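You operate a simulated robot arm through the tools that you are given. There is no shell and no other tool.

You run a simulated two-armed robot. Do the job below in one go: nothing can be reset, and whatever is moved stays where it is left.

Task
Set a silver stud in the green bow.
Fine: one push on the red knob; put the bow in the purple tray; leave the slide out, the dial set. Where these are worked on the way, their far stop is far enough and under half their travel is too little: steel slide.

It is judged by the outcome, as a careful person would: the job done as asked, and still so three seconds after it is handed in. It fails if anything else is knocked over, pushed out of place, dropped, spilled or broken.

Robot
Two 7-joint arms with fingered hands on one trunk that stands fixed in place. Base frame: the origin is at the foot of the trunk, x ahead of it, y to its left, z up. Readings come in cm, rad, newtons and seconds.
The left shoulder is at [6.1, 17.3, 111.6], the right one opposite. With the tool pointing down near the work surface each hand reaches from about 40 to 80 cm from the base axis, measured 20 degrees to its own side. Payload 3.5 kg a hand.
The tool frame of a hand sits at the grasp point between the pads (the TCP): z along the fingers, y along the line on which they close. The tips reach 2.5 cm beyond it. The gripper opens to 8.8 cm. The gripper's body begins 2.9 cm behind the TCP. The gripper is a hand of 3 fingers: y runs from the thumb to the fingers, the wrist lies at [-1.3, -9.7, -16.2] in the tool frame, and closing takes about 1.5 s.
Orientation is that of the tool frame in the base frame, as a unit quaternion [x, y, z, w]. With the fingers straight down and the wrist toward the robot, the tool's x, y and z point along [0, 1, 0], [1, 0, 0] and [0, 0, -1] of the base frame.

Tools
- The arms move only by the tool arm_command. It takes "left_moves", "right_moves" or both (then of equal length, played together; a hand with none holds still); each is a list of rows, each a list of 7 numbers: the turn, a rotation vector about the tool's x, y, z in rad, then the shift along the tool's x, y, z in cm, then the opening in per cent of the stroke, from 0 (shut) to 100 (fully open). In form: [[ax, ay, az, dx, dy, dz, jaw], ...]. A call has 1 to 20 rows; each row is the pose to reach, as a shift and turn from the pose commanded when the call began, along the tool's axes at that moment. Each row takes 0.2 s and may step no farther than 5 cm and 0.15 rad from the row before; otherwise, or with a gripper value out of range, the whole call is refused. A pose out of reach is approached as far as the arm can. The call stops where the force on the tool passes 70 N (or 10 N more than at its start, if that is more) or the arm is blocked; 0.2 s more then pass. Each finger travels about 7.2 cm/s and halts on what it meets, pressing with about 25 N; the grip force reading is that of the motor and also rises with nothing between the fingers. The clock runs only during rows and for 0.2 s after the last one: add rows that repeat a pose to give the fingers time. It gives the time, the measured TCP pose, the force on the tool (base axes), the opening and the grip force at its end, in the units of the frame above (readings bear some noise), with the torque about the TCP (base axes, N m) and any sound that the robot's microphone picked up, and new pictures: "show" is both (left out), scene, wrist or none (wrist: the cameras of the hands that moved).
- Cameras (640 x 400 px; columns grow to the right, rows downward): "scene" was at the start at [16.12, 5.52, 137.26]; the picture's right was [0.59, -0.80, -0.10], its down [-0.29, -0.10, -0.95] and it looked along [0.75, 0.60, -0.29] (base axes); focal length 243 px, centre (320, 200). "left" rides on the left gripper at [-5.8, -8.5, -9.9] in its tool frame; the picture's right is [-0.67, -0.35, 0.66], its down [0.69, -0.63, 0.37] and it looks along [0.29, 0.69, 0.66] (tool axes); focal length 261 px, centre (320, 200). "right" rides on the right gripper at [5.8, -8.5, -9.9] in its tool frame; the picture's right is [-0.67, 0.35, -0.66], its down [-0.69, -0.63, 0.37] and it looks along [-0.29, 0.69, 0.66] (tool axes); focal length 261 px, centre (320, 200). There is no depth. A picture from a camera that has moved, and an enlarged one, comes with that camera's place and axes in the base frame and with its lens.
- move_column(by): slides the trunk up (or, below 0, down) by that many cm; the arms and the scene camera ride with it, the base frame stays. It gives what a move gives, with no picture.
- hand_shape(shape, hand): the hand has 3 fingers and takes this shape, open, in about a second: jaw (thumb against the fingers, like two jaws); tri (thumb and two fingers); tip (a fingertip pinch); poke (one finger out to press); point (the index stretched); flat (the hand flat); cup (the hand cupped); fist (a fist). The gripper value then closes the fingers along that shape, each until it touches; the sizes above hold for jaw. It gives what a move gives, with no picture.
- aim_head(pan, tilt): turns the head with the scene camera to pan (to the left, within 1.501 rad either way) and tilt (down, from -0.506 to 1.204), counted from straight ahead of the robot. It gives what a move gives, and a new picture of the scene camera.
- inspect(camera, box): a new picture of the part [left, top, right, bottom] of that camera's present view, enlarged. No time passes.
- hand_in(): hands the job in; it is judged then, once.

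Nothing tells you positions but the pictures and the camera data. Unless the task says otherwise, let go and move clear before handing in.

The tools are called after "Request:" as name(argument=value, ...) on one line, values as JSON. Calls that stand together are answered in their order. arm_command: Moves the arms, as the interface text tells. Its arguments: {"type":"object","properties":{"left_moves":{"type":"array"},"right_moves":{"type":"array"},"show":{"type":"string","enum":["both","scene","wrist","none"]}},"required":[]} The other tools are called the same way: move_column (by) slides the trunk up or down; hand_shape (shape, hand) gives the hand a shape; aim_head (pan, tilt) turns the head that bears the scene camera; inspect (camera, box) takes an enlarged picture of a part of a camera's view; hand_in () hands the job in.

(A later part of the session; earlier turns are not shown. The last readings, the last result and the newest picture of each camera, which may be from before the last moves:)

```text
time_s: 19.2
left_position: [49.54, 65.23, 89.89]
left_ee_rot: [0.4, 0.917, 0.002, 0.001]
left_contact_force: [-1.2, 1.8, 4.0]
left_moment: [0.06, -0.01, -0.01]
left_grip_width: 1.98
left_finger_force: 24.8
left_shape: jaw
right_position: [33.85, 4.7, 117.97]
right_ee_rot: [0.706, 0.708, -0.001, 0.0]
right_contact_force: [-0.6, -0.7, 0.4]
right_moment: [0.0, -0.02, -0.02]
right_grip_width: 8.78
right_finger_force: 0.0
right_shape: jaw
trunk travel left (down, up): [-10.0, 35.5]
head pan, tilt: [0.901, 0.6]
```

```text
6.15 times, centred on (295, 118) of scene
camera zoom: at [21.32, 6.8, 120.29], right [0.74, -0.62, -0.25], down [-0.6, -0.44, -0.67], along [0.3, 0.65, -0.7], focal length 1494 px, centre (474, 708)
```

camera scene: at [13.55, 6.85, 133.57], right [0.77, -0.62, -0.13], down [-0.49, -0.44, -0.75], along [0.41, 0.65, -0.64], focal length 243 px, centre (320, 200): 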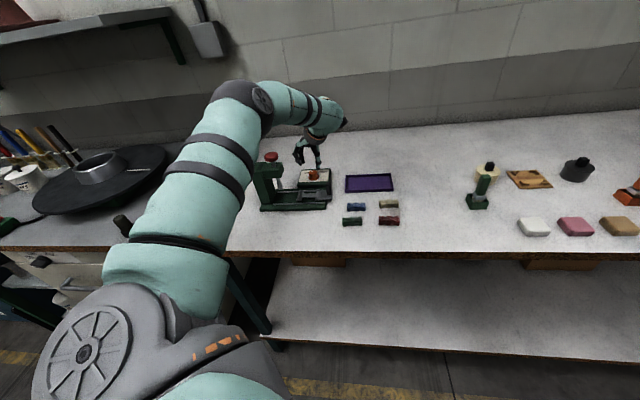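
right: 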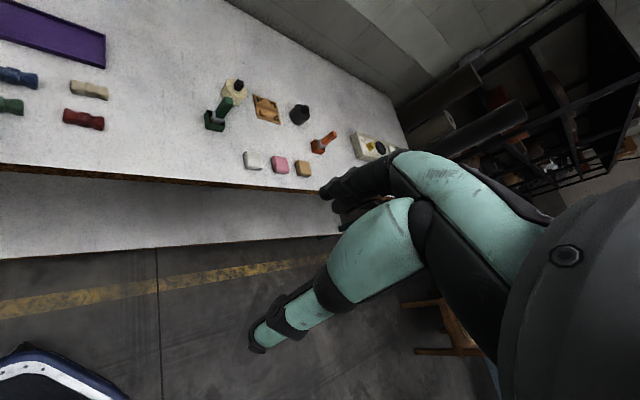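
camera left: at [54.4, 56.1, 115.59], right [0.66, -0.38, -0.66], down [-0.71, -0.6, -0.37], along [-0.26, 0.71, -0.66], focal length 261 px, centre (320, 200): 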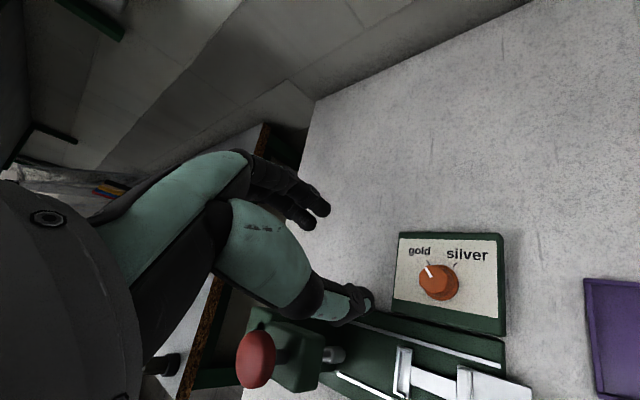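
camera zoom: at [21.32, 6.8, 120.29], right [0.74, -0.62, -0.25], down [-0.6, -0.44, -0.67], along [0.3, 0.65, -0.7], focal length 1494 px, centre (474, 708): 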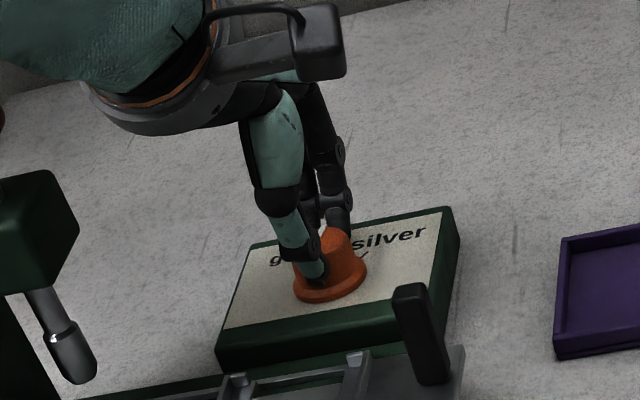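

The knob turned with the hand; the pointer should be about 25° short of silver. I'll open, swing the hand back, regrip and finish the turn.

Request:
arm_command(left_moves=[[0, 0, 0, 0, 0, 0, 60], [0, 0, 0, 0, 0, 0, 60], [0, 0, 0, 0, 0, 0, 60], [0, 0, -0.1, 0, 0, 0, 60], [0, 0, -0.2, 0, 0, 0, 60], [0, 0, -0.3, 0, 0, 0, 60], [0, 0, -0.4, 0, 0, 0, 60], [0, 0, -0.5, 0, 0, 0, 60], [0, 0, -0.5, 0, 0, 0, 60]], show="none")

Request:
inspect(camera="left", box=[260, 140, 460, 300])

Request:
inspect(camera="scene", box=[265, 85, 325, 150])

```text
time_s: 21.2
left_position: [49.52, 65.16, 89.8]
left_ee_rot: [0.159, 0.987, 0.0, 0.0]
left_contact_force: [-0.5, 0.4, -0.1]
left_moment: [-0.04, 0.01, 0.03]
left_grip_width: 5.24
left_finger_force: 0.0
left_shape: jaw
right_position: [33.82, 4.7, 117.87]
right_ee_rot: [0.706, 0.708, -0.001, 0.0]
right_contact_force: [0.9, -0.2, -0.7]
right_moment: [-0.03, -0.03, 0.03]
right_grip_width: 8.74
right_finger_force: 0.0
right_shape: jaw
trunk travel left (down, up): [-10.0, 35.5]
head pan, tilt: [0.901, 0.6]
```

```text
2.50 times, centred on (360, 220) of left
camera zoom: at [52.42, 55.33, 99.84], right [0.53, -0.54, -0.66], down [-0.85, -0.38, -0.37], along [-0.05, 0.75, -0.66], focal length 652 px, centre (220, 150)
```

zoom: 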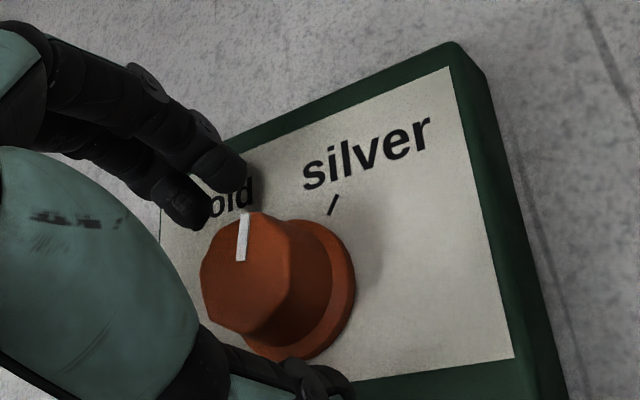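

```text
6.15 times, centred on (295, 118) of scene
camera zoom: at [21.36, 6.8, 120.28], right [0.74, -0.62, -0.25], down [-0.6, -0.44, -0.67], along [0.3, 0.65, -0.7], focal length 1494 px, centre (474, 708)
```

zoom: 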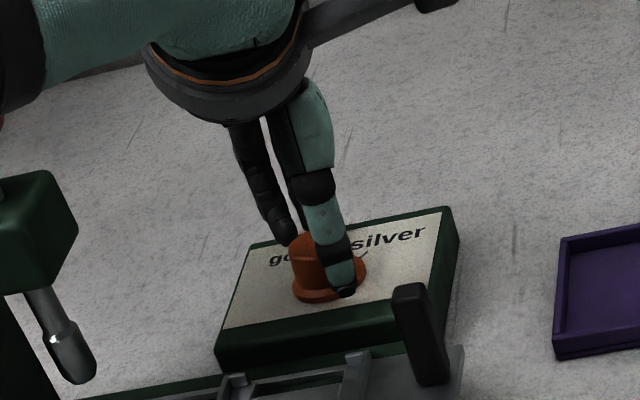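

The pointer reads about 32–35° with silver near 10°. Regripping and turning about 24° more.

Request:
arm_command(left_moves=[[0, 0, 0, 0, 0, 0, 45], [0, 0, 0, 0, 0, 0, 30], [0, 0, 0, 0, 0, 0, 15], [0, 0, 0, 0, 0, 0, 15], [0, 0, 0, 0, 0, 0, 15], [0, 0, 0.1, 0, 0, 0, 15], [0, 0, 0.2, 0, 0, 0, 15], [0, 0, 0.3, 0, 0, 0, 15], [0, 0, 0.4, 0, 0, 0, 15], [0, 0, 0.42, 0, 0, 0, 15], [0, 0, 0.42, 0, 0, 0, 15], [0, 0, 0.42, 0, 0, 0, 60], [0, 0, 0.42, 0, 0, 0, 60], [0, 0, 0.42, 0, 0, 0, 60]], show="none")

Request:
inspect(camera="left", box=[260, 140, 460, 300])

Request:
inspect(camera="scene", box=[265, 85, 325, 150])

```text
time_s: 24.2
left_position: [49.59, 65.13, 89.79]
left_ee_rot: [0.362, 0.932, 0.0, 0.001]
left_contact_force: [0.1, 0.6, -0.6]
left_moment: [0.0, -0.01, 0.01]
left_grip_width: 5.23
left_finger_force: 0.2
left_shape: jaw
right_position: [33.74, 4.72, 117.71]
right_ee_rot: [0.706, 0.708, -0.001, -0.001]
right_contact_force: [-0.1, 0.1, 0.0]
right_moment: [-0.03, 0.04, -0.02]
right_grip_width: 8.78
right_finger_force: 0.0
right_shape: jaw
trunk travel left (down, up): [-10.0, 35.5]
head pan, tilt: [0.901, 0.6]
```

```text
2.50 times, centred on (360, 220) of left
camera zoom: at [48.13, 55.09, 99.82], right [0.26, -0.71, -0.66], down [-0.93, 0.0, -0.37], along [0.26, 0.7, -0.66], focal length 652 px, centre (220, 150)
```

zoom: 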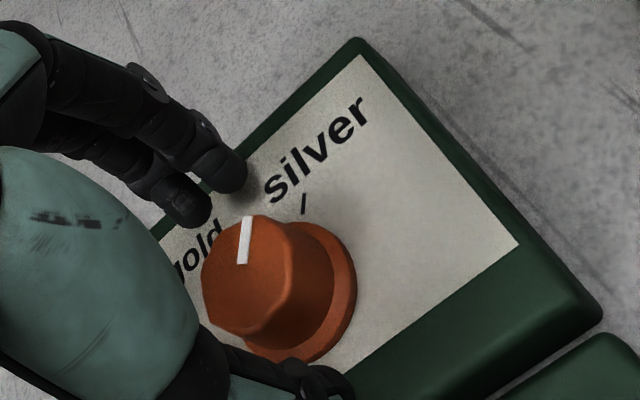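

```text
6.15 times, centred on (295, 118) of scene
camera zoom: at [21.37, 6.84, 120.27], right [0.74, -0.62, -0.25], down [-0.6, -0.44, -0.67], along [0.3, 0.65, -0.7], focal length 1494 px, centre (474, 708)
```

zoom: 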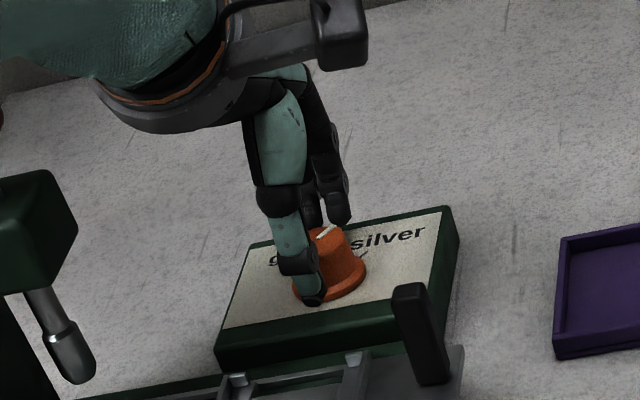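

The pointer now lies along the silver tick (both about 11–12°). I'll lift straight up, recheck the dial, and head over to the green bow.

Request:
arm_command(left_moves=[[0, 0, 0, 0, 0, -3, 60], [0, 0, 0, 0, 0, -6, 60], [0, 0, 0, 0, 0, -8.2, 60], [0, 0, 0, 0, 0, -8.2, 60]], show="none")

Request:
inspect(camera="left", box=[340, 180, 480, 300])

```text
time_s: 25.2
left_position: [49.62, 65.24, 97.94]
left_ee_rot: [0.362, 0.932, 0.0, 0.0]
left_contact_force: [-0.5, 0.2, -0.3]
left_moment: [-0.01, 0.01, -0.01]
left_grip_width: 5.23
left_finger_force: 0.1
left_shape: jaw
right_position: [33.87, 4.69, 117.78]
right_ee_rot: [0.706, 0.708, -0.001, 0.0]
right_contact_force: [0.3, 0.4, -0.7]
right_moment: [-0.03, -0.02, -0.01]
right_grip_width: 8.74
right_finger_force: 0.1
right_shape: jaw
trunk travel left (down, up): [-10.0, 35.5]
head pan, tilt: [0.901, 0.6]
```

```text
3.33 times, centred on (410, 240) of left
camera zoom: at [48.15, 55.07, 107.96], right [0.26, -0.71, -0.66], down [-0.93, 0.0, -0.37], along [0.26, 0.7, -0.66], focal length 869 px, centre (20, 67)
```

zoom: 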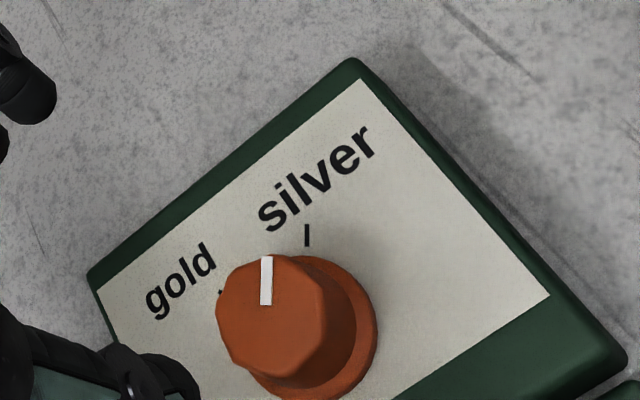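

The pointer is parallel with the silver tick, so the dial is set. Moving at safe height over to the green bow.

Request:
arm_command(left_moves=[[0, 0, 0, -2, -3.5, 0, 60], [0, 0, 0, -4, -7, 0, 60], [0, 0, 0, -6, -10.5, 0, 60], [0, 0, 0, -8, -14, 0, 60], [0, 0, 0, -10, -17.5, 0, 60], [0, 0, 0, -12, -20.25, 0, 60], [0, 0, 0, -12, -20.25, 0, 60]], show="both")

Request:
inspect(camera="left", box=[340, 200, 520, 340])

```text
time_s: 26.8
left_position: [44.65, 42.24, 98.01]
left_ee_rot: [0.363, 0.932, 0.0, 0.001]
left_contact_force: [-0.9, -0.1, 0.3]
left_moment: [0.02, -0.03, 0.0]
left_grip_width: 5.26
left_finger_force: 0.1
left_shape: jaw
right_position: [33.81, 4.88, 117.78]
right_ee_rot: [0.707, 0.708, 0.0, -0.001]
right_contact_force: [0.2, -1.0, -0.1]
right_moment: [0.01, 0.01, -0.01]
right_grip_width: 8.77
right_finger_force: 0.0
right_shape: jaw
trunk travel left (down, up): [-10.0, 35.5]
head pan, tilt: [0.901, 0.6]
camera scene: at [21.37, 6.88, 120.27], right [0.74, -0.62, -0.25], down [-0.6, -0.44, -0.67], along [0.3, 0.65, -0.7], focal length 243 px, centre (320, 200)
camera left: at [43.19, 32.09, 108.0], right [0.26, -0.71, -0.66], down [-0.93, 0.0, -0.37], along [0.26, 0.7, -0.66], focal length 261 px, centre (320, 200)
```

scene: 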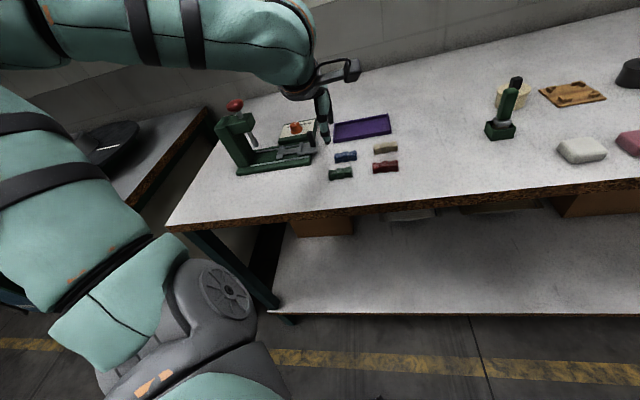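
left: 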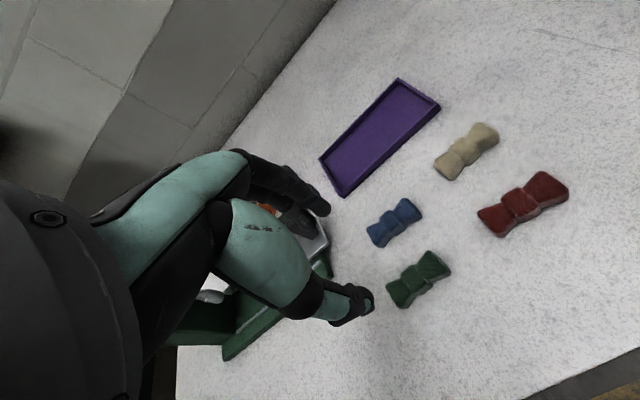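

```text
2.86 times, centred on (430, 270) of left
camera zoom: at [43.19, 32.09, 108.0], right [0.26, -0.71, -0.66], down [-0.93, 0.0, -0.37], along [0.26, 0.7, -0.66], focal length 745 px, centre (6, 0)
```

zoom: 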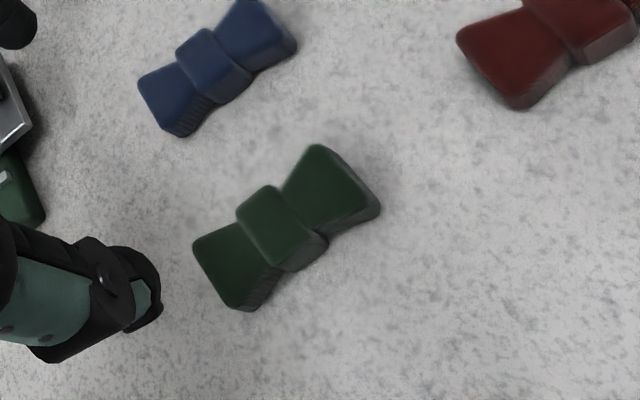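

The green bow is clearly visible: centre about [44.6, 41.9], long axis about −44.5°, same as the machine. I'll zoom to pin down the table height before descending.

Request:
inspect(camera="left", box=[310, 70, 450, 210])

Request:
inspect(camera="scene", box=[315, 120, 405, 190])

Request:
inspect(camera="scene", box=[210, 90, 330, 180])

```text
2.86 times, centred on (380, 140) of left
camera zoom: at [43.19, 32.09, 108.0], right [0.26, -0.71, -0.66], down [-0.93, 0.0, -0.37], along [0.26, 0.7, -0.66], focal length 745 px, centre (149, 371)
```

zoom: 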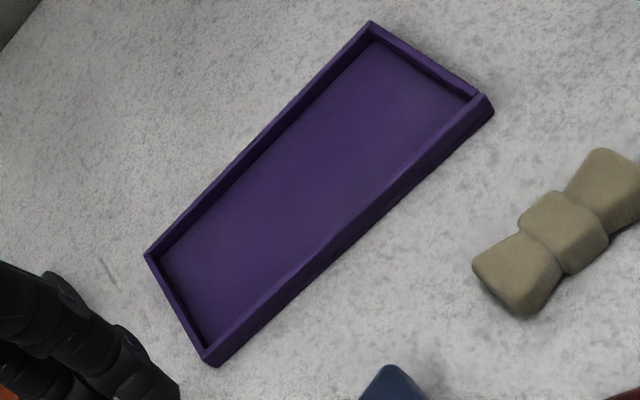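

```text
5.71 times, centred on (360, 155) of scene
camera zoom: at [21.37, 6.88, 120.27], right [0.74, -0.62, -0.25], down [-0.6, -0.44, -0.67], along [0.3, 0.65, -0.7], focal length 1388 px, centre (91, 457)
```

zoom: 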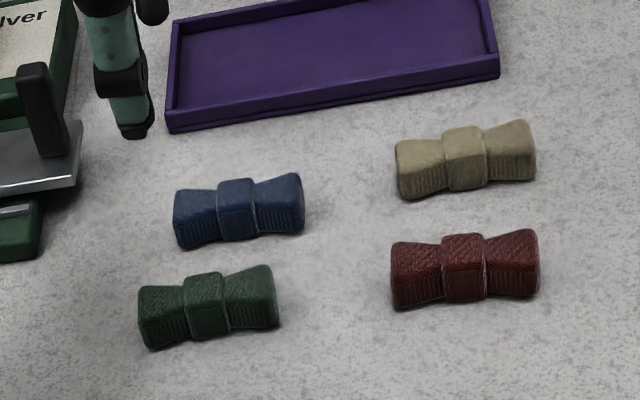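

```text
4.44 times, centred on (270, 135) of scene
camera zoom: at [21.37, 6.88, 120.27], right [0.74, -0.62, -0.25], down [-0.6, -0.44, -0.67], along [0.3, 0.65, -0.7], focal length 1079 px, centre (542, 489)
```

zoom: 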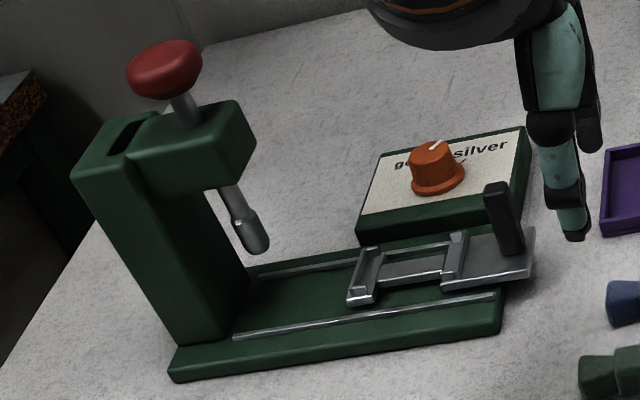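

Table height works out to about 84.2. I'll line the hand up with the bow (2° turn, small shift), narrow the opening to clear the blue bow, and come down partway to check.

Request:
arm_command(left_moves=[[0, 0, 0.035, -0.24, -0.31, 2, 50], [0, 0, 0.035, -0.24, -0.31, 5, 50], [0, 0, 0.035, -0.24, -0.31, 7.5, 50], [0, 0, 0.035, -0.24, -0.31, 7.5, 50]], show="none")

Request:
inspect(camera="left", box=[260, 140, 480, 320])

Request:
inspect(camera="scene", box=[315, 120, 385, 190])

```text
time_s: 27.8
left_position: [44.59, 41.77, 90.37]
left_ee_rot: [0.379, 0.925, 0.0, 0.0]
left_contact_force: [-0.1, 0.1, 0.7]
left_moment: [-0.04, 0.01, 0.01]
left_grip_width: 4.47
left_finger_force: 0.0
left_shape: jaw
right_position: [33.75, 4.84, 117.91]
right_ee_rot: [0.707, 0.708, 0.0, 0.0]
right_contact_force: [-0.4, -0.3, -0.6]
right_moment: [0.02, 0.02, -0.02]
right_grip_width: 8.75
right_finger_force: 0.1
right_shape: jaw
trunk travel left (down, up): [-10.0, 35.5]
head pan, tilt: [0.901, 0.6]
```

```text
2.22 times, centred on (370, 230) of left
camera zoom: at [42.82, 31.65, 100.51], right [0.23, -0.72, -0.66], down [-0.93, 0.03, -0.37], along [0.28, 0.7, -0.66], focal length 579 px, centre (209, 133)
```

zoom: 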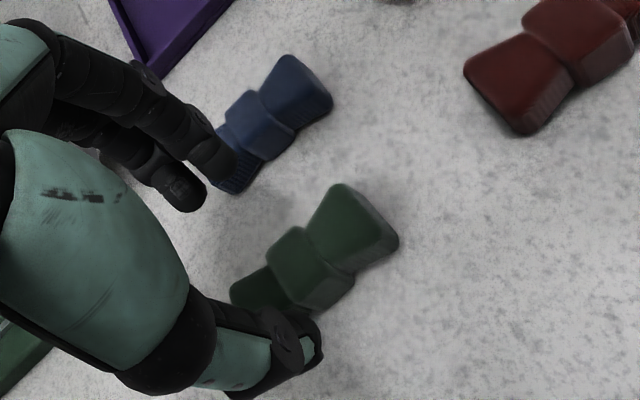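

```text
5.71 times, centred on (350, 155) of scene
camera zoom: at [21.34, 6.83, 120.28], right [0.74, -0.62, -0.25], down [-0.6, -0.44, -0.67], along [0.3, 0.65, -0.7], focal length 1388 px, centre (149, 457)
```

zoom: 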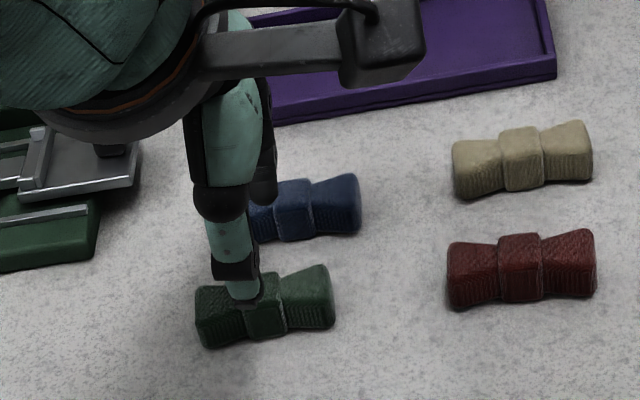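

The hand straddles the bow squarely. Descending the last stretch with a check on force.

Request:
arm_command(left_moves=[[0, 0, 0, 0, 0, 1.2, 50], [0, 0, 0, 0, 0, 2.3, 50], [0, 0, 0, 0, 0, 3.1, 50], [0, 0, 0, 0, 0, 3.1, 50]], show="none")

Request:
inspect(camera="left", box=[260, 140, 480, 320])

Request:
inspect(camera="scene", box=[315, 140, 375, 195])

```text
time_s: 28.8
left_position: [44.48, 41.72, 87.47]
left_ee_rot: [0.378, 0.926, 0.0, 0.0]
left_contact_force: [-0.6, -0.3, -0.5]
left_moment: [0.0, 0.0, 0.02]
left_grip_width: 4.42
left_finger_force: 0.0
left_shape: jaw
right_position: [33.88, 4.75, 117.9]
right_ee_rot: [0.707, 0.707, 0.0, -0.001]
right_contact_force: [0.4, 0.6, -0.2]
right_moment: [-0.02, -0.02, -0.01]
right_grip_width: 8.77
right_finger_force: 0.2
right_shape: jaw
trunk travel left (down, up): [-10.0, 35.5]
head pan, tilt: [0.901, 0.6]
```

```text
2.22 times, centred on (370, 230) of left
camera zoom: at [42.83, 31.61, 97.39], right [0.23, -0.72, -0.66], down [-0.93, 0.03, -0.37], along [0.28, 0.7, -0.66], focal length 579 px, centre (209, 133)
```

zoom: 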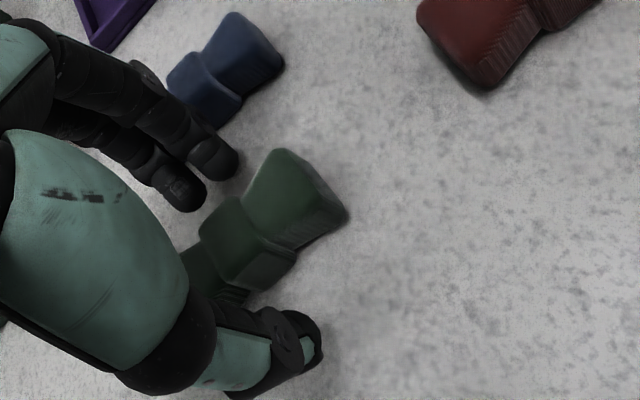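

```text
7.27 times, centred on (345, 168) of scene
camera zoom: at [21.36, 6.83, 120.28], right [0.74, -0.62, -0.25], down [-0.6, -0.44, -0.67], along [0.3, 0.65, -0.7], focal length 1766 px, centre (138, 436)
```

zoom: 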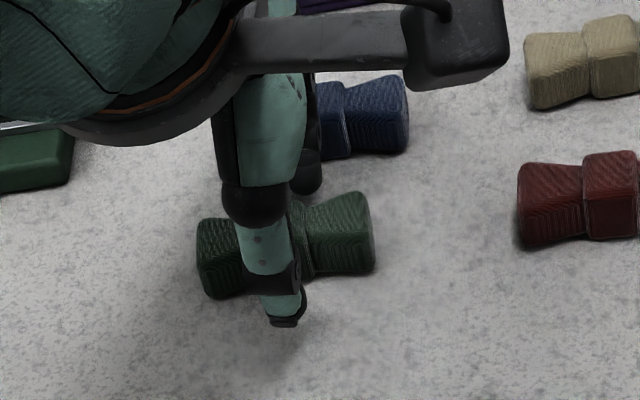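

Fingers straddle the knot with no contact. A touch lower, then close.

Request:
arm_command(left_moves=[[0, 0, 0, 0, 0, 0.3, 50], [0, 0, 0, 0, 0, 0.3, 35], [0, 0, 0, 0, 0, 0.3, 20], [0, 0, 0, 0, 0, 0.3, 10], [0, 0, 0, 0, 0, 0.3, 10], [0, 0, 0, 0, 0, 0.3, 10], [0, 0, 0, 0, 0, 0.3, 10]], show="none")

Request:
inspect(camera="left", box=[260, 140, 480, 320])

Request:
inspect(camera="scene", box=[315, 140, 375, 195])

```text
time_s: 30.4
left_position: [44.71, 41.79, 87.16]
left_ee_rot: [0.378, 0.926, 0.001, 0.0]
left_contact_force: [0.7, -0.5, -0.3]
left_moment: [-0.02, -0.01, 0.01]
left_grip_width: 2.22
left_finger_force: 24.7
left_shape: jaw
right_position: [33.78, 4.79, 117.8]
right_ee_rot: [0.707, 0.707, -0.001, 0.0]
right_contact_force: [-0.2, 0.0, 0.8]
right_moment: [-0.02, 0.0, -0.02]
right_grip_width: 8.74
right_finger_force: 0.1
right_shape: jaw
trunk travel left (down, up): [-10.0, 35.5]
head pan, tilt: [0.901, 0.6]
```

```text
2.22 times, centred on (370, 230) of left
camera zoom: at [42.83, 31.63, 97.06], right [0.23, -0.72, -0.66], down [-0.93, 0.03, -0.37], along [0.28, 0.7, -0.66], focal length 579 px, centre (209, 133)
```

zoom: 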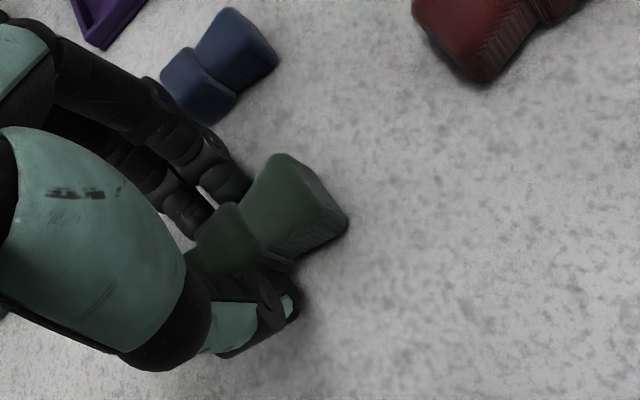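

```text
7.27 times, centred on (345, 168) of scene
camera zoom: at [21.38, 6.84, 120.27], right [0.74, -0.62, -0.25], down [-0.6, -0.44, -0.67], along [0.3, 0.65, -0.7], focal length 1766 px, centre (138, 436)
```

zoom: 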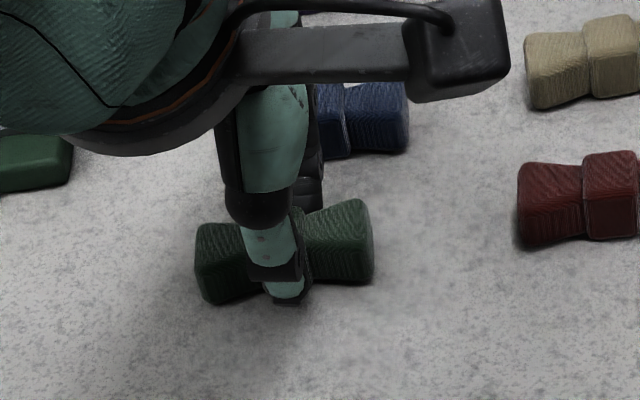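

The bow is gripped (2.22 cm). Lifting straight up.

Request:
arm_command(left_moves=[[0, 0, 0, 0, 0, -1, 10], [0, 0, 0, 0, 0, -3, 10], [0, 0, 0, 0, 0, -6, 10], [0, 0, 0, 0, 0, -9, 10], [0, 0, 0, 0, 0, -11, 10], [0, 0, 0, 0, 0, -11, 10]], show="none")

Request:
inspect(camera="left", box=[260, 140, 480, 320])

Request:
inspect(camera="scene", box=[290, 90, 380, 190])

```text
time_s: 31.8
left_position: [44.57, 41.88, 98.15]
left_ee_rot: [0.378, 0.926, 0.0, 0.0]
left_contact_force: [0.0, -0.2, 0.3]
left_moment: [0.0, 0.01, 0.01]
left_grip_width: 2.18
left_finger_force: 25.0
left_shape: jaw
right_position: [33.95, 4.85, 117.74]
right_ee_rot: [0.707, 0.708, 0.0, -0.001]
right_contact_force: [0.5, 0.0, 0.7]
right_moment: [-0.04, 0.02, 0.02]
right_grip_width: 8.76
right_finger_force: 0.1
right_shape: jaw
trunk travel left (down, up): [-10.0, 35.5]
head pan, tilt: [0.901, 0.6]
```

```text
2.22 times, centred on (370, 230) of left
camera zoom: at [42.78, 31.8, 108.19], right [0.23, -0.72, -0.66], down [-0.93, 0.03, -0.37], along [0.28, 0.7, -0.66], focal length 579 px, centre (209, 133)
```

zoom: 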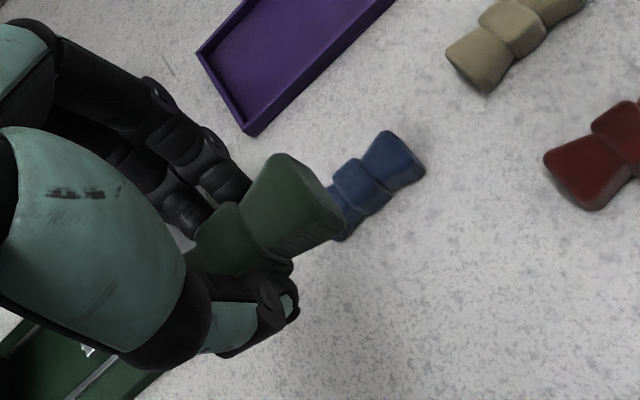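

```text
4.00 times, centred on (335, 140) of scene
camera zoom: at [21.39, 6.85, 120.27], right [0.74, -0.62, -0.25], down [-0.6, -0.44, -0.67], along [0.3, 0.65, -0.7], focal length 971 px, centre (260, 440)
```

zoom: 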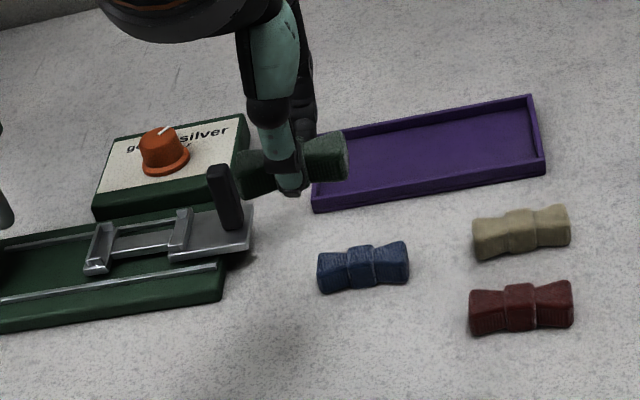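

The bow is held level. I'll zoom in to measure exactly how it sits in the hand and where the fixture is.

Request:
inspect(camera="scene", box=[344, 118, 380, 142])

Request:
inspect(camera="scene", box=[304, 128, 360, 164])

Request:
inspect(camera="left", box=[330, 180, 430, 260])

```text
16.00 times, centred on (362, 130) of scene
camera zoom: at [21.39, 6.85, 120.27], right [0.74, -0.62, -0.25], down [-0.6, -0.44, -0.67], along [0.3, 0.65, -0.7], focal length 3885 px, centre (-352, 1320)
```

zoom: 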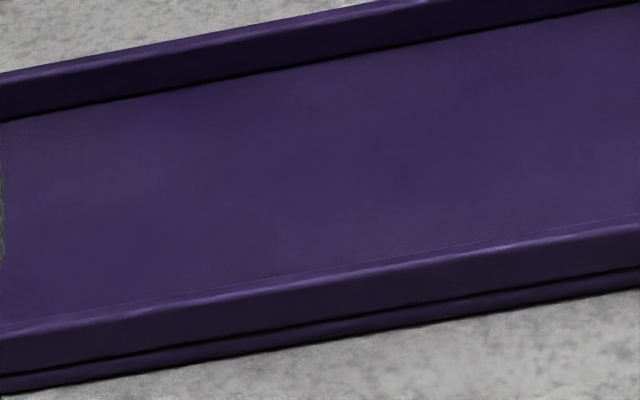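

```text
11.11 times, centred on (332, 146) of scene
camera zoom: at [21.39, 6.85, 120.27], right [0.74, -0.62, -0.25], down [-0.6, -0.44, -0.67], along [0.3, 0.65, -0.7], focal length 2698 px, centre (187, 800)
```

zoom: 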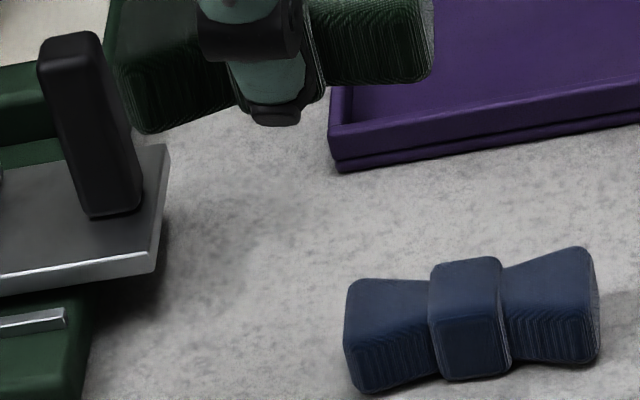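

```text
5.00 times, centred on (380, 220) of left
camera zoom: at [42.78, 31.8, 108.19], right [0.23, -0.72, -0.66], down [-0.93, 0.03, -0.37], along [0.28, 0.7, -0.66], focal length 1303 px, centre (20, 100)
```

zoom: 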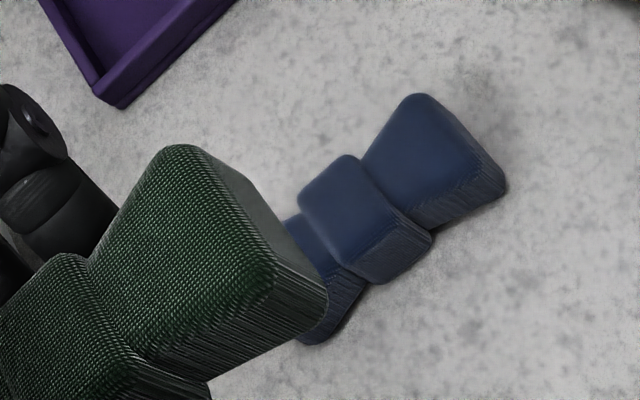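

The bow is about 5.2 × 2.2 cm in plan and sits near-centred in the hand. I'll carry it at safe height over the fixture, staying clear of the handle and the red knob, then compare bow and cradle in the same scene view.

Request:
arm_command(left_moves=[[0, 0, 0, 2.7, 2.1, 0, 10], [0, 0, 0, 5.4, 4.2, 0, 10], [0, 0, 0, 8.1, 6.4, 0, 10], [0, 0, 0, 10.8, 8.5, 0, 10], [0, 0, 0, 13.3, 10.5, 0, 10], [0, 0, 0, 13.3, 10.5, 0, 10]], show="scene")

Request:
inspect(camera="scene", box=[245, 95, 325, 175])

Request:
inspect(camera="left", box=[240, 140, 480, 400])

```text
time_s: 33.2
left_position: [42.52, 58.57, 97.99]
left_ee_rot: [0.378, 0.926, 0.0, 0.0]
left_contact_force: [0.3, -0.7, -0.3]
left_moment: [0.02, -0.01, -0.03]
left_grip_width: 2.21
left_finger_force: 24.9
left_shape: jaw
right_position: [33.87, 4.79, 117.75]
right_ee_rot: [0.707, 0.707, -0.001, 0.0]
right_contact_force: [0.9, 1.2, -0.3]
right_moment: [0.01, 0.0, 0.02]
right_grip_width: 8.79
right_finger_force: 0.1
right_shape: jaw
trunk travel left (down, up): [-10.0, 35.5]
head pan, tilt: [0.901, 0.6]
camera scene: at [21.37, 6.81, 120.27], right [0.74, -0.62, -0.25], down [-0.6, -0.44, -0.67], along [0.3, 0.65, -0.7], focal length 243 px, centre (320, 200)
```

scene: 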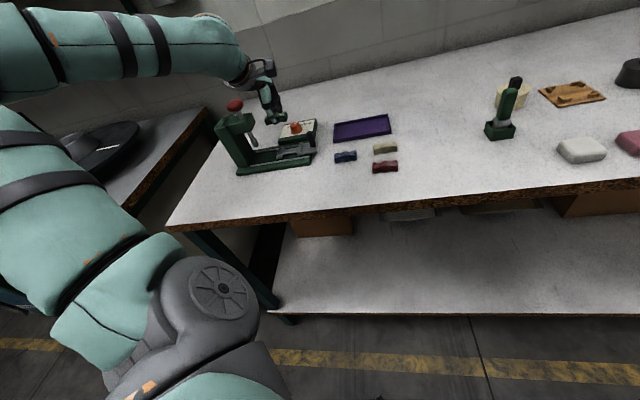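

```text
5.00 times, centred on (285, 135) of scene
camera zoom: at [21.37, 6.81, 120.27], right [0.74, -0.62, -0.25], down [-0.6, -0.44, -0.67], along [0.3, 0.65, -0.7], focal length 1214 px, centre (495, 525)
```

zoom: 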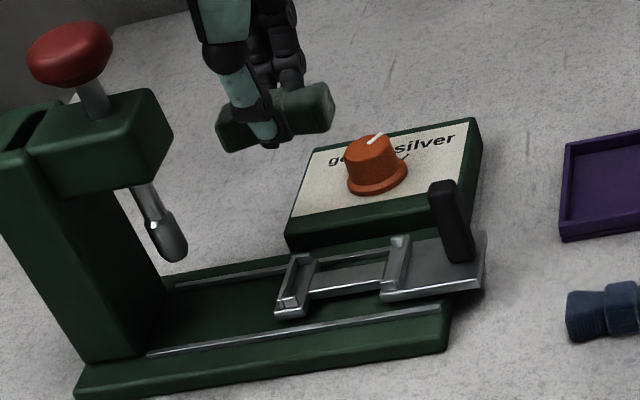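

```text
1.54 times, centred on (360, 270) of left
camera zoom: at [40.69, 48.44, 107.93], right [0.23, -0.72, -0.66], down [-0.93, 0.03, -0.37], along [0.28, 0.7, -0.66], focal length 401 px, centre (258, 92)
```

zoom: 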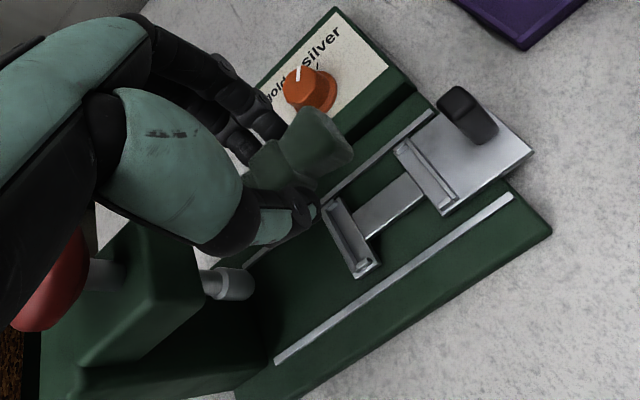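

The wrist camera now shows the cradle directly; zooming there for an accurate position.

Request:
inspect(camera="left", box=[350, 205, 510, 325])

Request:
inspect(camera="left", box=[290, 180, 410, 260])

```text
3.33 times, centred on (430, 265) of left
camera zoom: at [40.69, 48.44, 107.93], right [0.23, -0.72, -0.66], down [-0.93, 0.03, -0.37], along [0.28, 0.7, -0.66], focal length 869 px, centre (-47, -17)
```

zoom: 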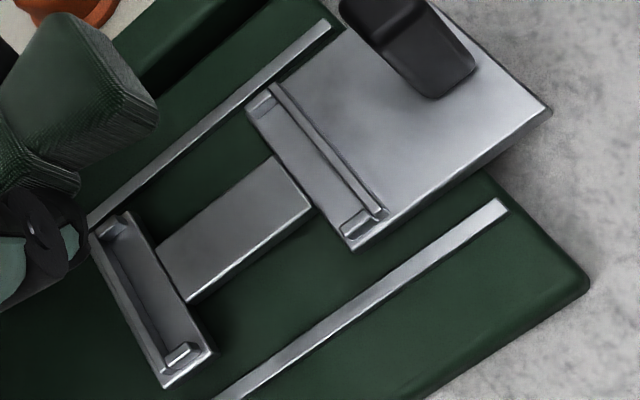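

```text
5.00 times, centred on (350, 220) of left
camera zoom: at [40.69, 48.44, 107.93], right [0.23, -0.72, -0.66], down [-0.93, 0.03, -0.37], along [0.28, 0.7, -0.66], focal length 1303 px, centre (170, 100)
```

zoom: 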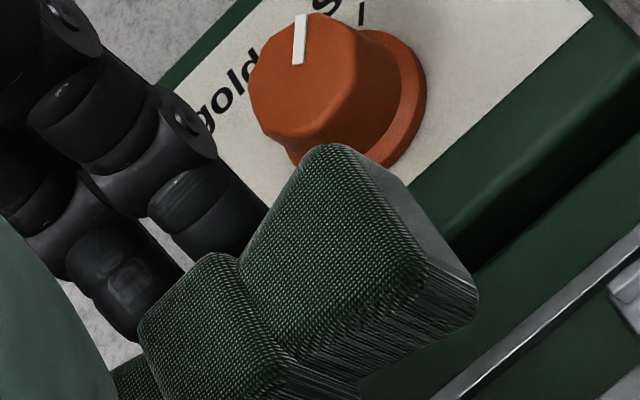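

TCP is essentially above the cradle centre; the bow sits about 0.2 cm toward the tower relative to the TCP. A closer look at the two brackets will tell me the pocket clearance.

Request:
inspect(camera="left", box=[364, 255, 428, 335])

Request:
inspect(camera="left", box=[410, 220, 474, 290])

Request:
inspect(camera="scene", box=[280, 105, 330, 160])

```text
5.00 times, centred on (396, 295) of left
camera zoom: at [40.69, 48.44, 107.93], right [0.23, -0.72, -0.66], down [-0.93, 0.03, -0.37], along [0.28, 0.7, -0.66], focal length 1303 px, centre (-60, -275)
```

zoom: 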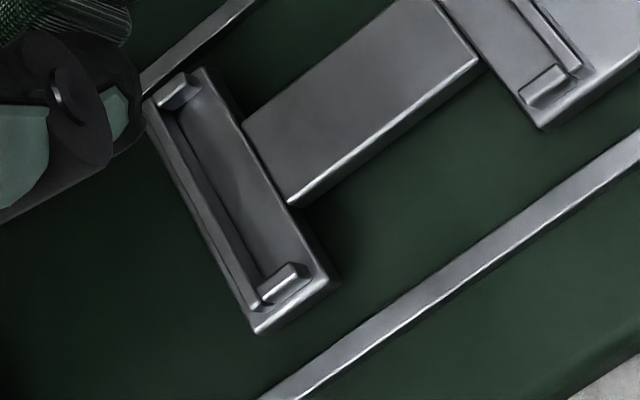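

```text
5.71 times, centred on (442, 255) of left
camera zoom: at [40.69, 48.44, 107.93], right [0.23, -0.72, -0.66], down [-0.93, 0.03, -0.37], along [0.28, 0.7, -0.66], focal length 1489 px, centre (-377, -114)
```

zoom: 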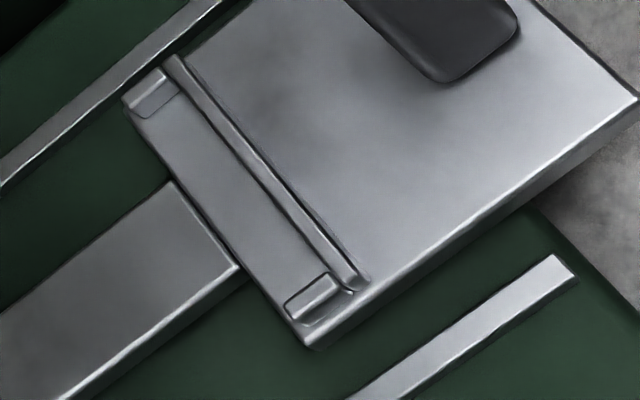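

```text
7.27 times, centred on (305, 132) of scene
camera zoom: at [21.37, 6.81, 120.27], right [0.74, -0.62, -0.25], down [-0.6, -0.44, -0.67], along [0.3, 0.65, -0.7], focal length 1766 px, centre (429, 691)
```

zoom: 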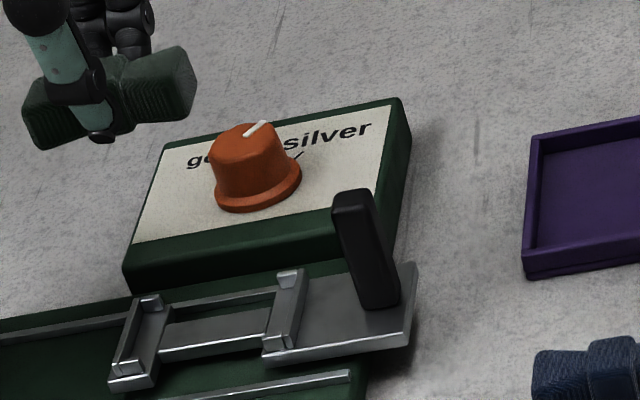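

The pocket is about 5.9 cm by 3 cm against a bow of about 5.3 × 2.2, so there is roughly 0.3 cm of play each way. I'll lower to just above the cradle and compare in both views.

Request:
arm_command(left_moves=[[0, 0, 0, 0, 0.1, 2, 10], [0, 0, 0, 0, 0.2, 4, 10], [0, 0, 0, 0, 0.2, 5.5, 10], [0, 0, 0, 0, 0.2, 6.6, 10], [0, 0, 0, 0, 0.2, 6.6, 10]], show="none")

Request:
inspect(camera="scene", box=[265, 120, 325, 175])

Request:
inspect(camera="left", box=[290, 180, 450, 300])

```text
time_s: 34.4
left_position: [42.7, 58.66, 91.34]
left_ee_rot: [0.378, 0.926, 0.0, 0.001]
left_contact_force: [-0.2, -0.1, -0.2]
left_moment: [0.01, 0.0, 0.0]
left_grip_width: 2.18
left_finger_force: 25.0
left_shape: jaw
right_position: [33.8, 4.75, 117.87]
right_ee_rot: [0.706, 0.708, -0.001, -0.001]
right_contact_force: [0.0, -0.2, 0.6]
right_moment: [0.02, -0.02, -0.02]
right_grip_width: 8.78
right_finger_force: 0.1
right_shape: jaw
trunk travel left (down, up): [-10.0, 35.5]
head pan, tilt: [0.901, 0.6]
```

```text
7.27 times, centred on (295, 148) of scene
camera zoom: at [21.36, 6.84, 120.28], right [0.74, -0.62, -0.25], down [-0.6, -0.44, -0.67], along [0.3, 0.65, -0.7], focal length 1766 px, centre (502, 582)
```

zoom: 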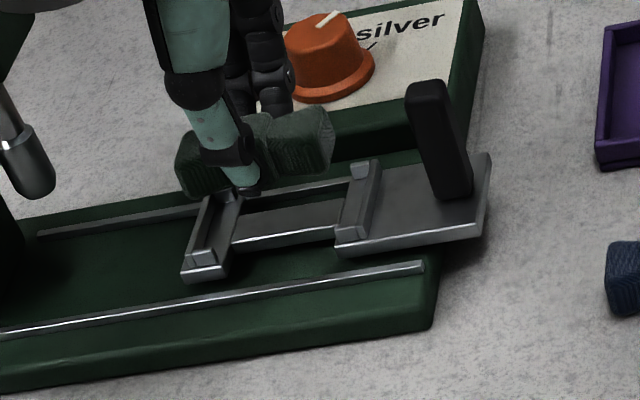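

```text
3.33 times, centred on (370, 240) of left
camera zoom: at [40.9, 48.66, 101.45], right [0.23, -0.72, -0.66], down [-0.93, 0.03, -0.37], along [0.28, 0.7, -0.66], focal length 869 px, centre (153, 67)
```

zoom: 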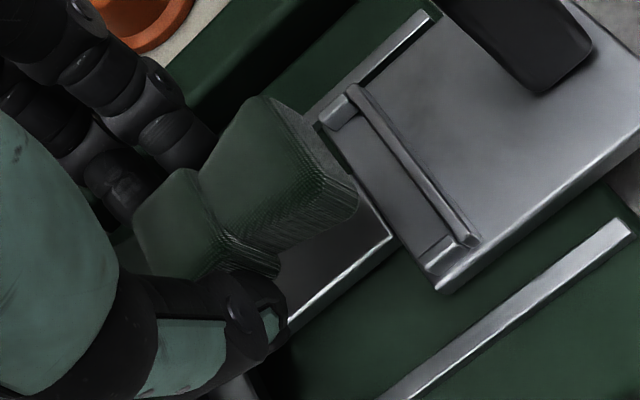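

Both views agree the bow is centred over the cradle (about 0.3 cm clearance each end). Lowering gently.

Request:
arm_command(left_moves=[[0, 0, 0, 0, 0, 0.4, 10], [0, 0, 0, 0, 0, 0.8, 10], [0, 0, 0, 0, 0, 1.1, 10], [0, 0, 0, 0, 0, 1.1, 10]], show="none")

Request:
inspect(camera="scene", box=[275, 130, 319, 165])

Request:
inspect(camera="left", box=[310, 180, 430, 280])

```text
time_s: 35.4
left_position: [42.68, 58.75, 90.3]
left_ee_rot: [0.378, 0.926, 0.0, 0.0]
left_contact_force: [0.4, -0.1, 1.1]
left_moment: [-0.02, 0.03, 0.0]
left_grip_width: 2.16
left_finger_force: 25.2
left_shape: jaw
right_position: [33.9, 4.72, 117.92]
right_ee_rot: [0.707, 0.707, 0.0, 0.0]
right_contact_force: [0.1, -0.3, 0.2]
right_moment: [0.02, 0.0, 0.0]
right_grip_width: 8.77
right_finger_force: 0.2
right_shape: jaw
trunk travel left (down, up): [-10.0, 35.5]
head pan, tilt: [0.901, 0.6]
```

```text
11.43 times, centred on (297, 148) of scene
camera zoom: at [21.37, 6.85, 120.27], right [0.74, -0.62, -0.25], down [-0.6, -0.44, -0.67], along [0.3, 0.65, -0.7], focal length 2775 px, centre (583, 800)
```

zoom: 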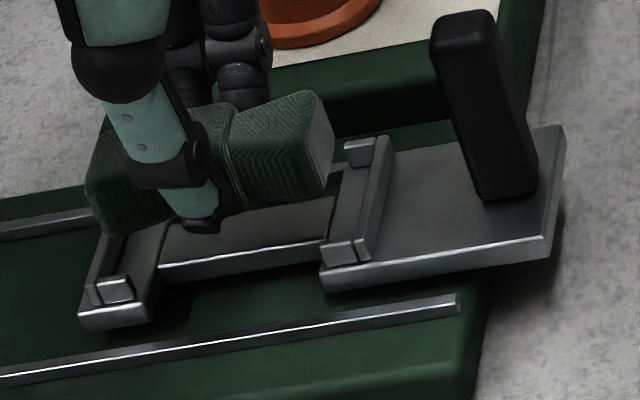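

```text
4.00 times, centred on (370, 230) of left
camera zoom: at [40.88, 48.67, 100.4], right [0.23, -0.72, -0.66], down [-0.93, 0.03, -0.37], along [0.28, 0.7, -0.66], focal length 1043 px, centre (120, 80)
```

zoom: 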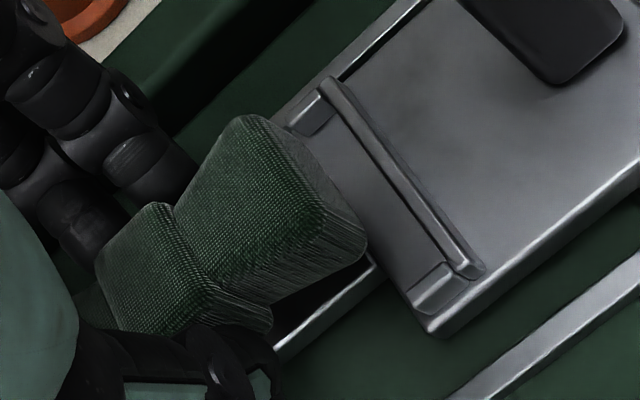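

Clearance looks even on both ends. Continuing down in small steps, watching the force.

Request:
arm_command(left_moves=[[0, 0, 0, 0, 0, 0.2, 10], [0, 0, 0, 0, 0, 0.4, 10], [0, 0, 0, 0, 0, 0.4, 10]], show="none")

Request:
inspect(camera="scene", box=[275, 130, 319, 165])

Request:
inspect(camera="left", box=[310, 180, 430, 280])

```text
time_s: 36.2
left_position: [42.75, 58.68, 90.06]
left_ee_rot: [0.379, 0.925, 0.0, 0.001]
left_contact_force: [0.8, -0.1, -0.3]
left_moment: [-0.02, 0.01, 0.0]
left_grip_width: 2.16
left_finger_force: 24.7
left_shape: jaw
right_position: [33.88, 4.75, 117.85]
right_ee_rot: [0.706, 0.708, -0.001, -0.001]
right_contact_force: [-0.1, -0.4, 0.2]
right_moment: [-0.02, 0.02, 0.0]
right_grip_width: 8.77
right_finger_force: 0.1
right_shape: jaw
trunk travel left (down, up): [-10.0, 35.5]
head pan, tilt: [0.901, 0.6]
```

```text
11.43 times, centred on (297, 148) of scene
camera zoom: at [21.37, 6.85, 120.27], right [0.74, -0.62, -0.25], down [-0.6, -0.44, -0.67], along [0.3, 0.65, -0.7], focal length 2775 px, centre (583, 800)
```

zoom: 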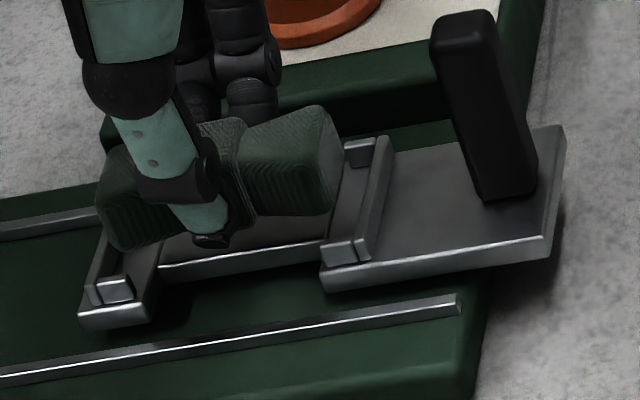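

```text
4.00 times, centred on (370, 230) of left
camera zoom: at [40.93, 48.61, 99.98], right [0.23, -0.72, -0.66], down [-0.93, 0.03, -0.37], along [0.28, 0.7, -0.66], focal length 1043 px, centre (120, 80)
```

zoom: 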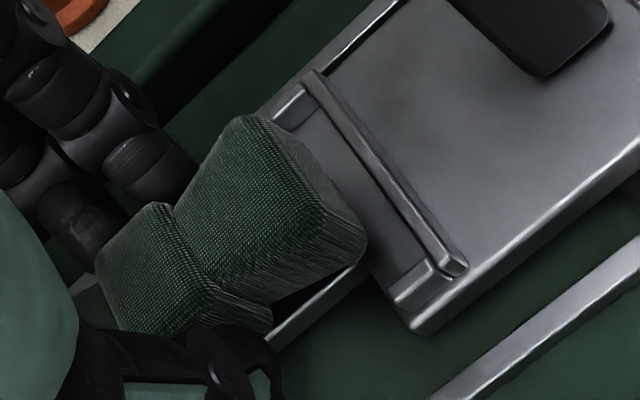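

Still free. Continuing down.

Request:
arm_command(left_moves=[[0, 0, 0, 0, 0, 0.15, 10], [0, 0, 0, 0, 0, 0.3, 10], [0, 0, 0, 0, 0, 0.3, 10]], show="none")

Request:
inspect(camera="scene", box=[275, 130, 319, 165])

Request:
inspect(camera="left", box=[310, 180, 430, 280])

```text
time_s: 37.0
left_position: [42.73, 58.7, 89.62]
left_ee_rot: [0.378, 0.926, 0.001, 0.0]
left_contact_force: [0.2, -0.7, 0.7]
left_moment: [0.01, 0.05, -0.02]
left_grip_width: 2.19
left_finger_force: 25.2
left_shape: jaw
right_position: [33.88, 4.73, 117.74]
right_ee_rot: [0.706, 0.708, 0.0, -0.001]
right_contact_force: [-0.2, 0.3, -0.4]
right_moment: [-0.01, -0.04, 0.02]
right_grip_width: 8.76
right_finger_force: 0.1
right_shape: jaw
trunk travel left (down, up): [-10.0, 35.5]
head pan, tilt: [0.901, 0.6]
```

```text
11.43 times, centred on (297, 148) of scene
camera zoom: at [21.37, 6.83, 120.27], right [0.74, -0.62, -0.25], down [-0.6, -0.44, -0.67], along [0.3, 0.65, -0.7], focal length 2775 px, centre (583, 800)
```

zoom: 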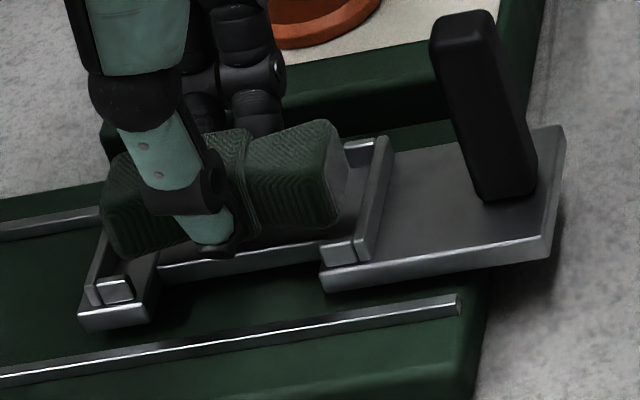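

```text
4.00 times, centred on (370, 230) of left
camera zoom: at [40.94, 48.59, 99.69], right [0.23, -0.72, -0.66], down [-0.93, 0.03, -0.37], along [0.28, 0.7, -0.66], focal length 1043 px, centre (120, 80)
```

zoom: 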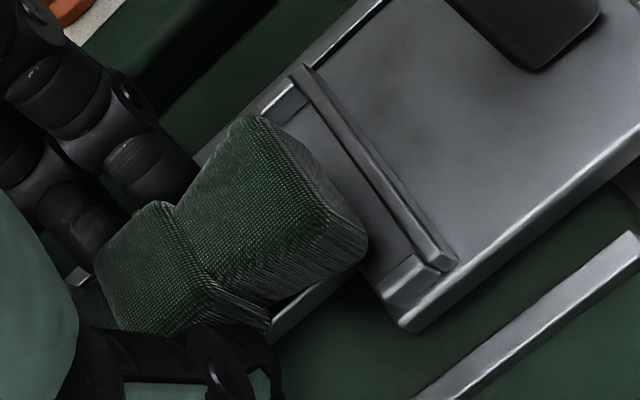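

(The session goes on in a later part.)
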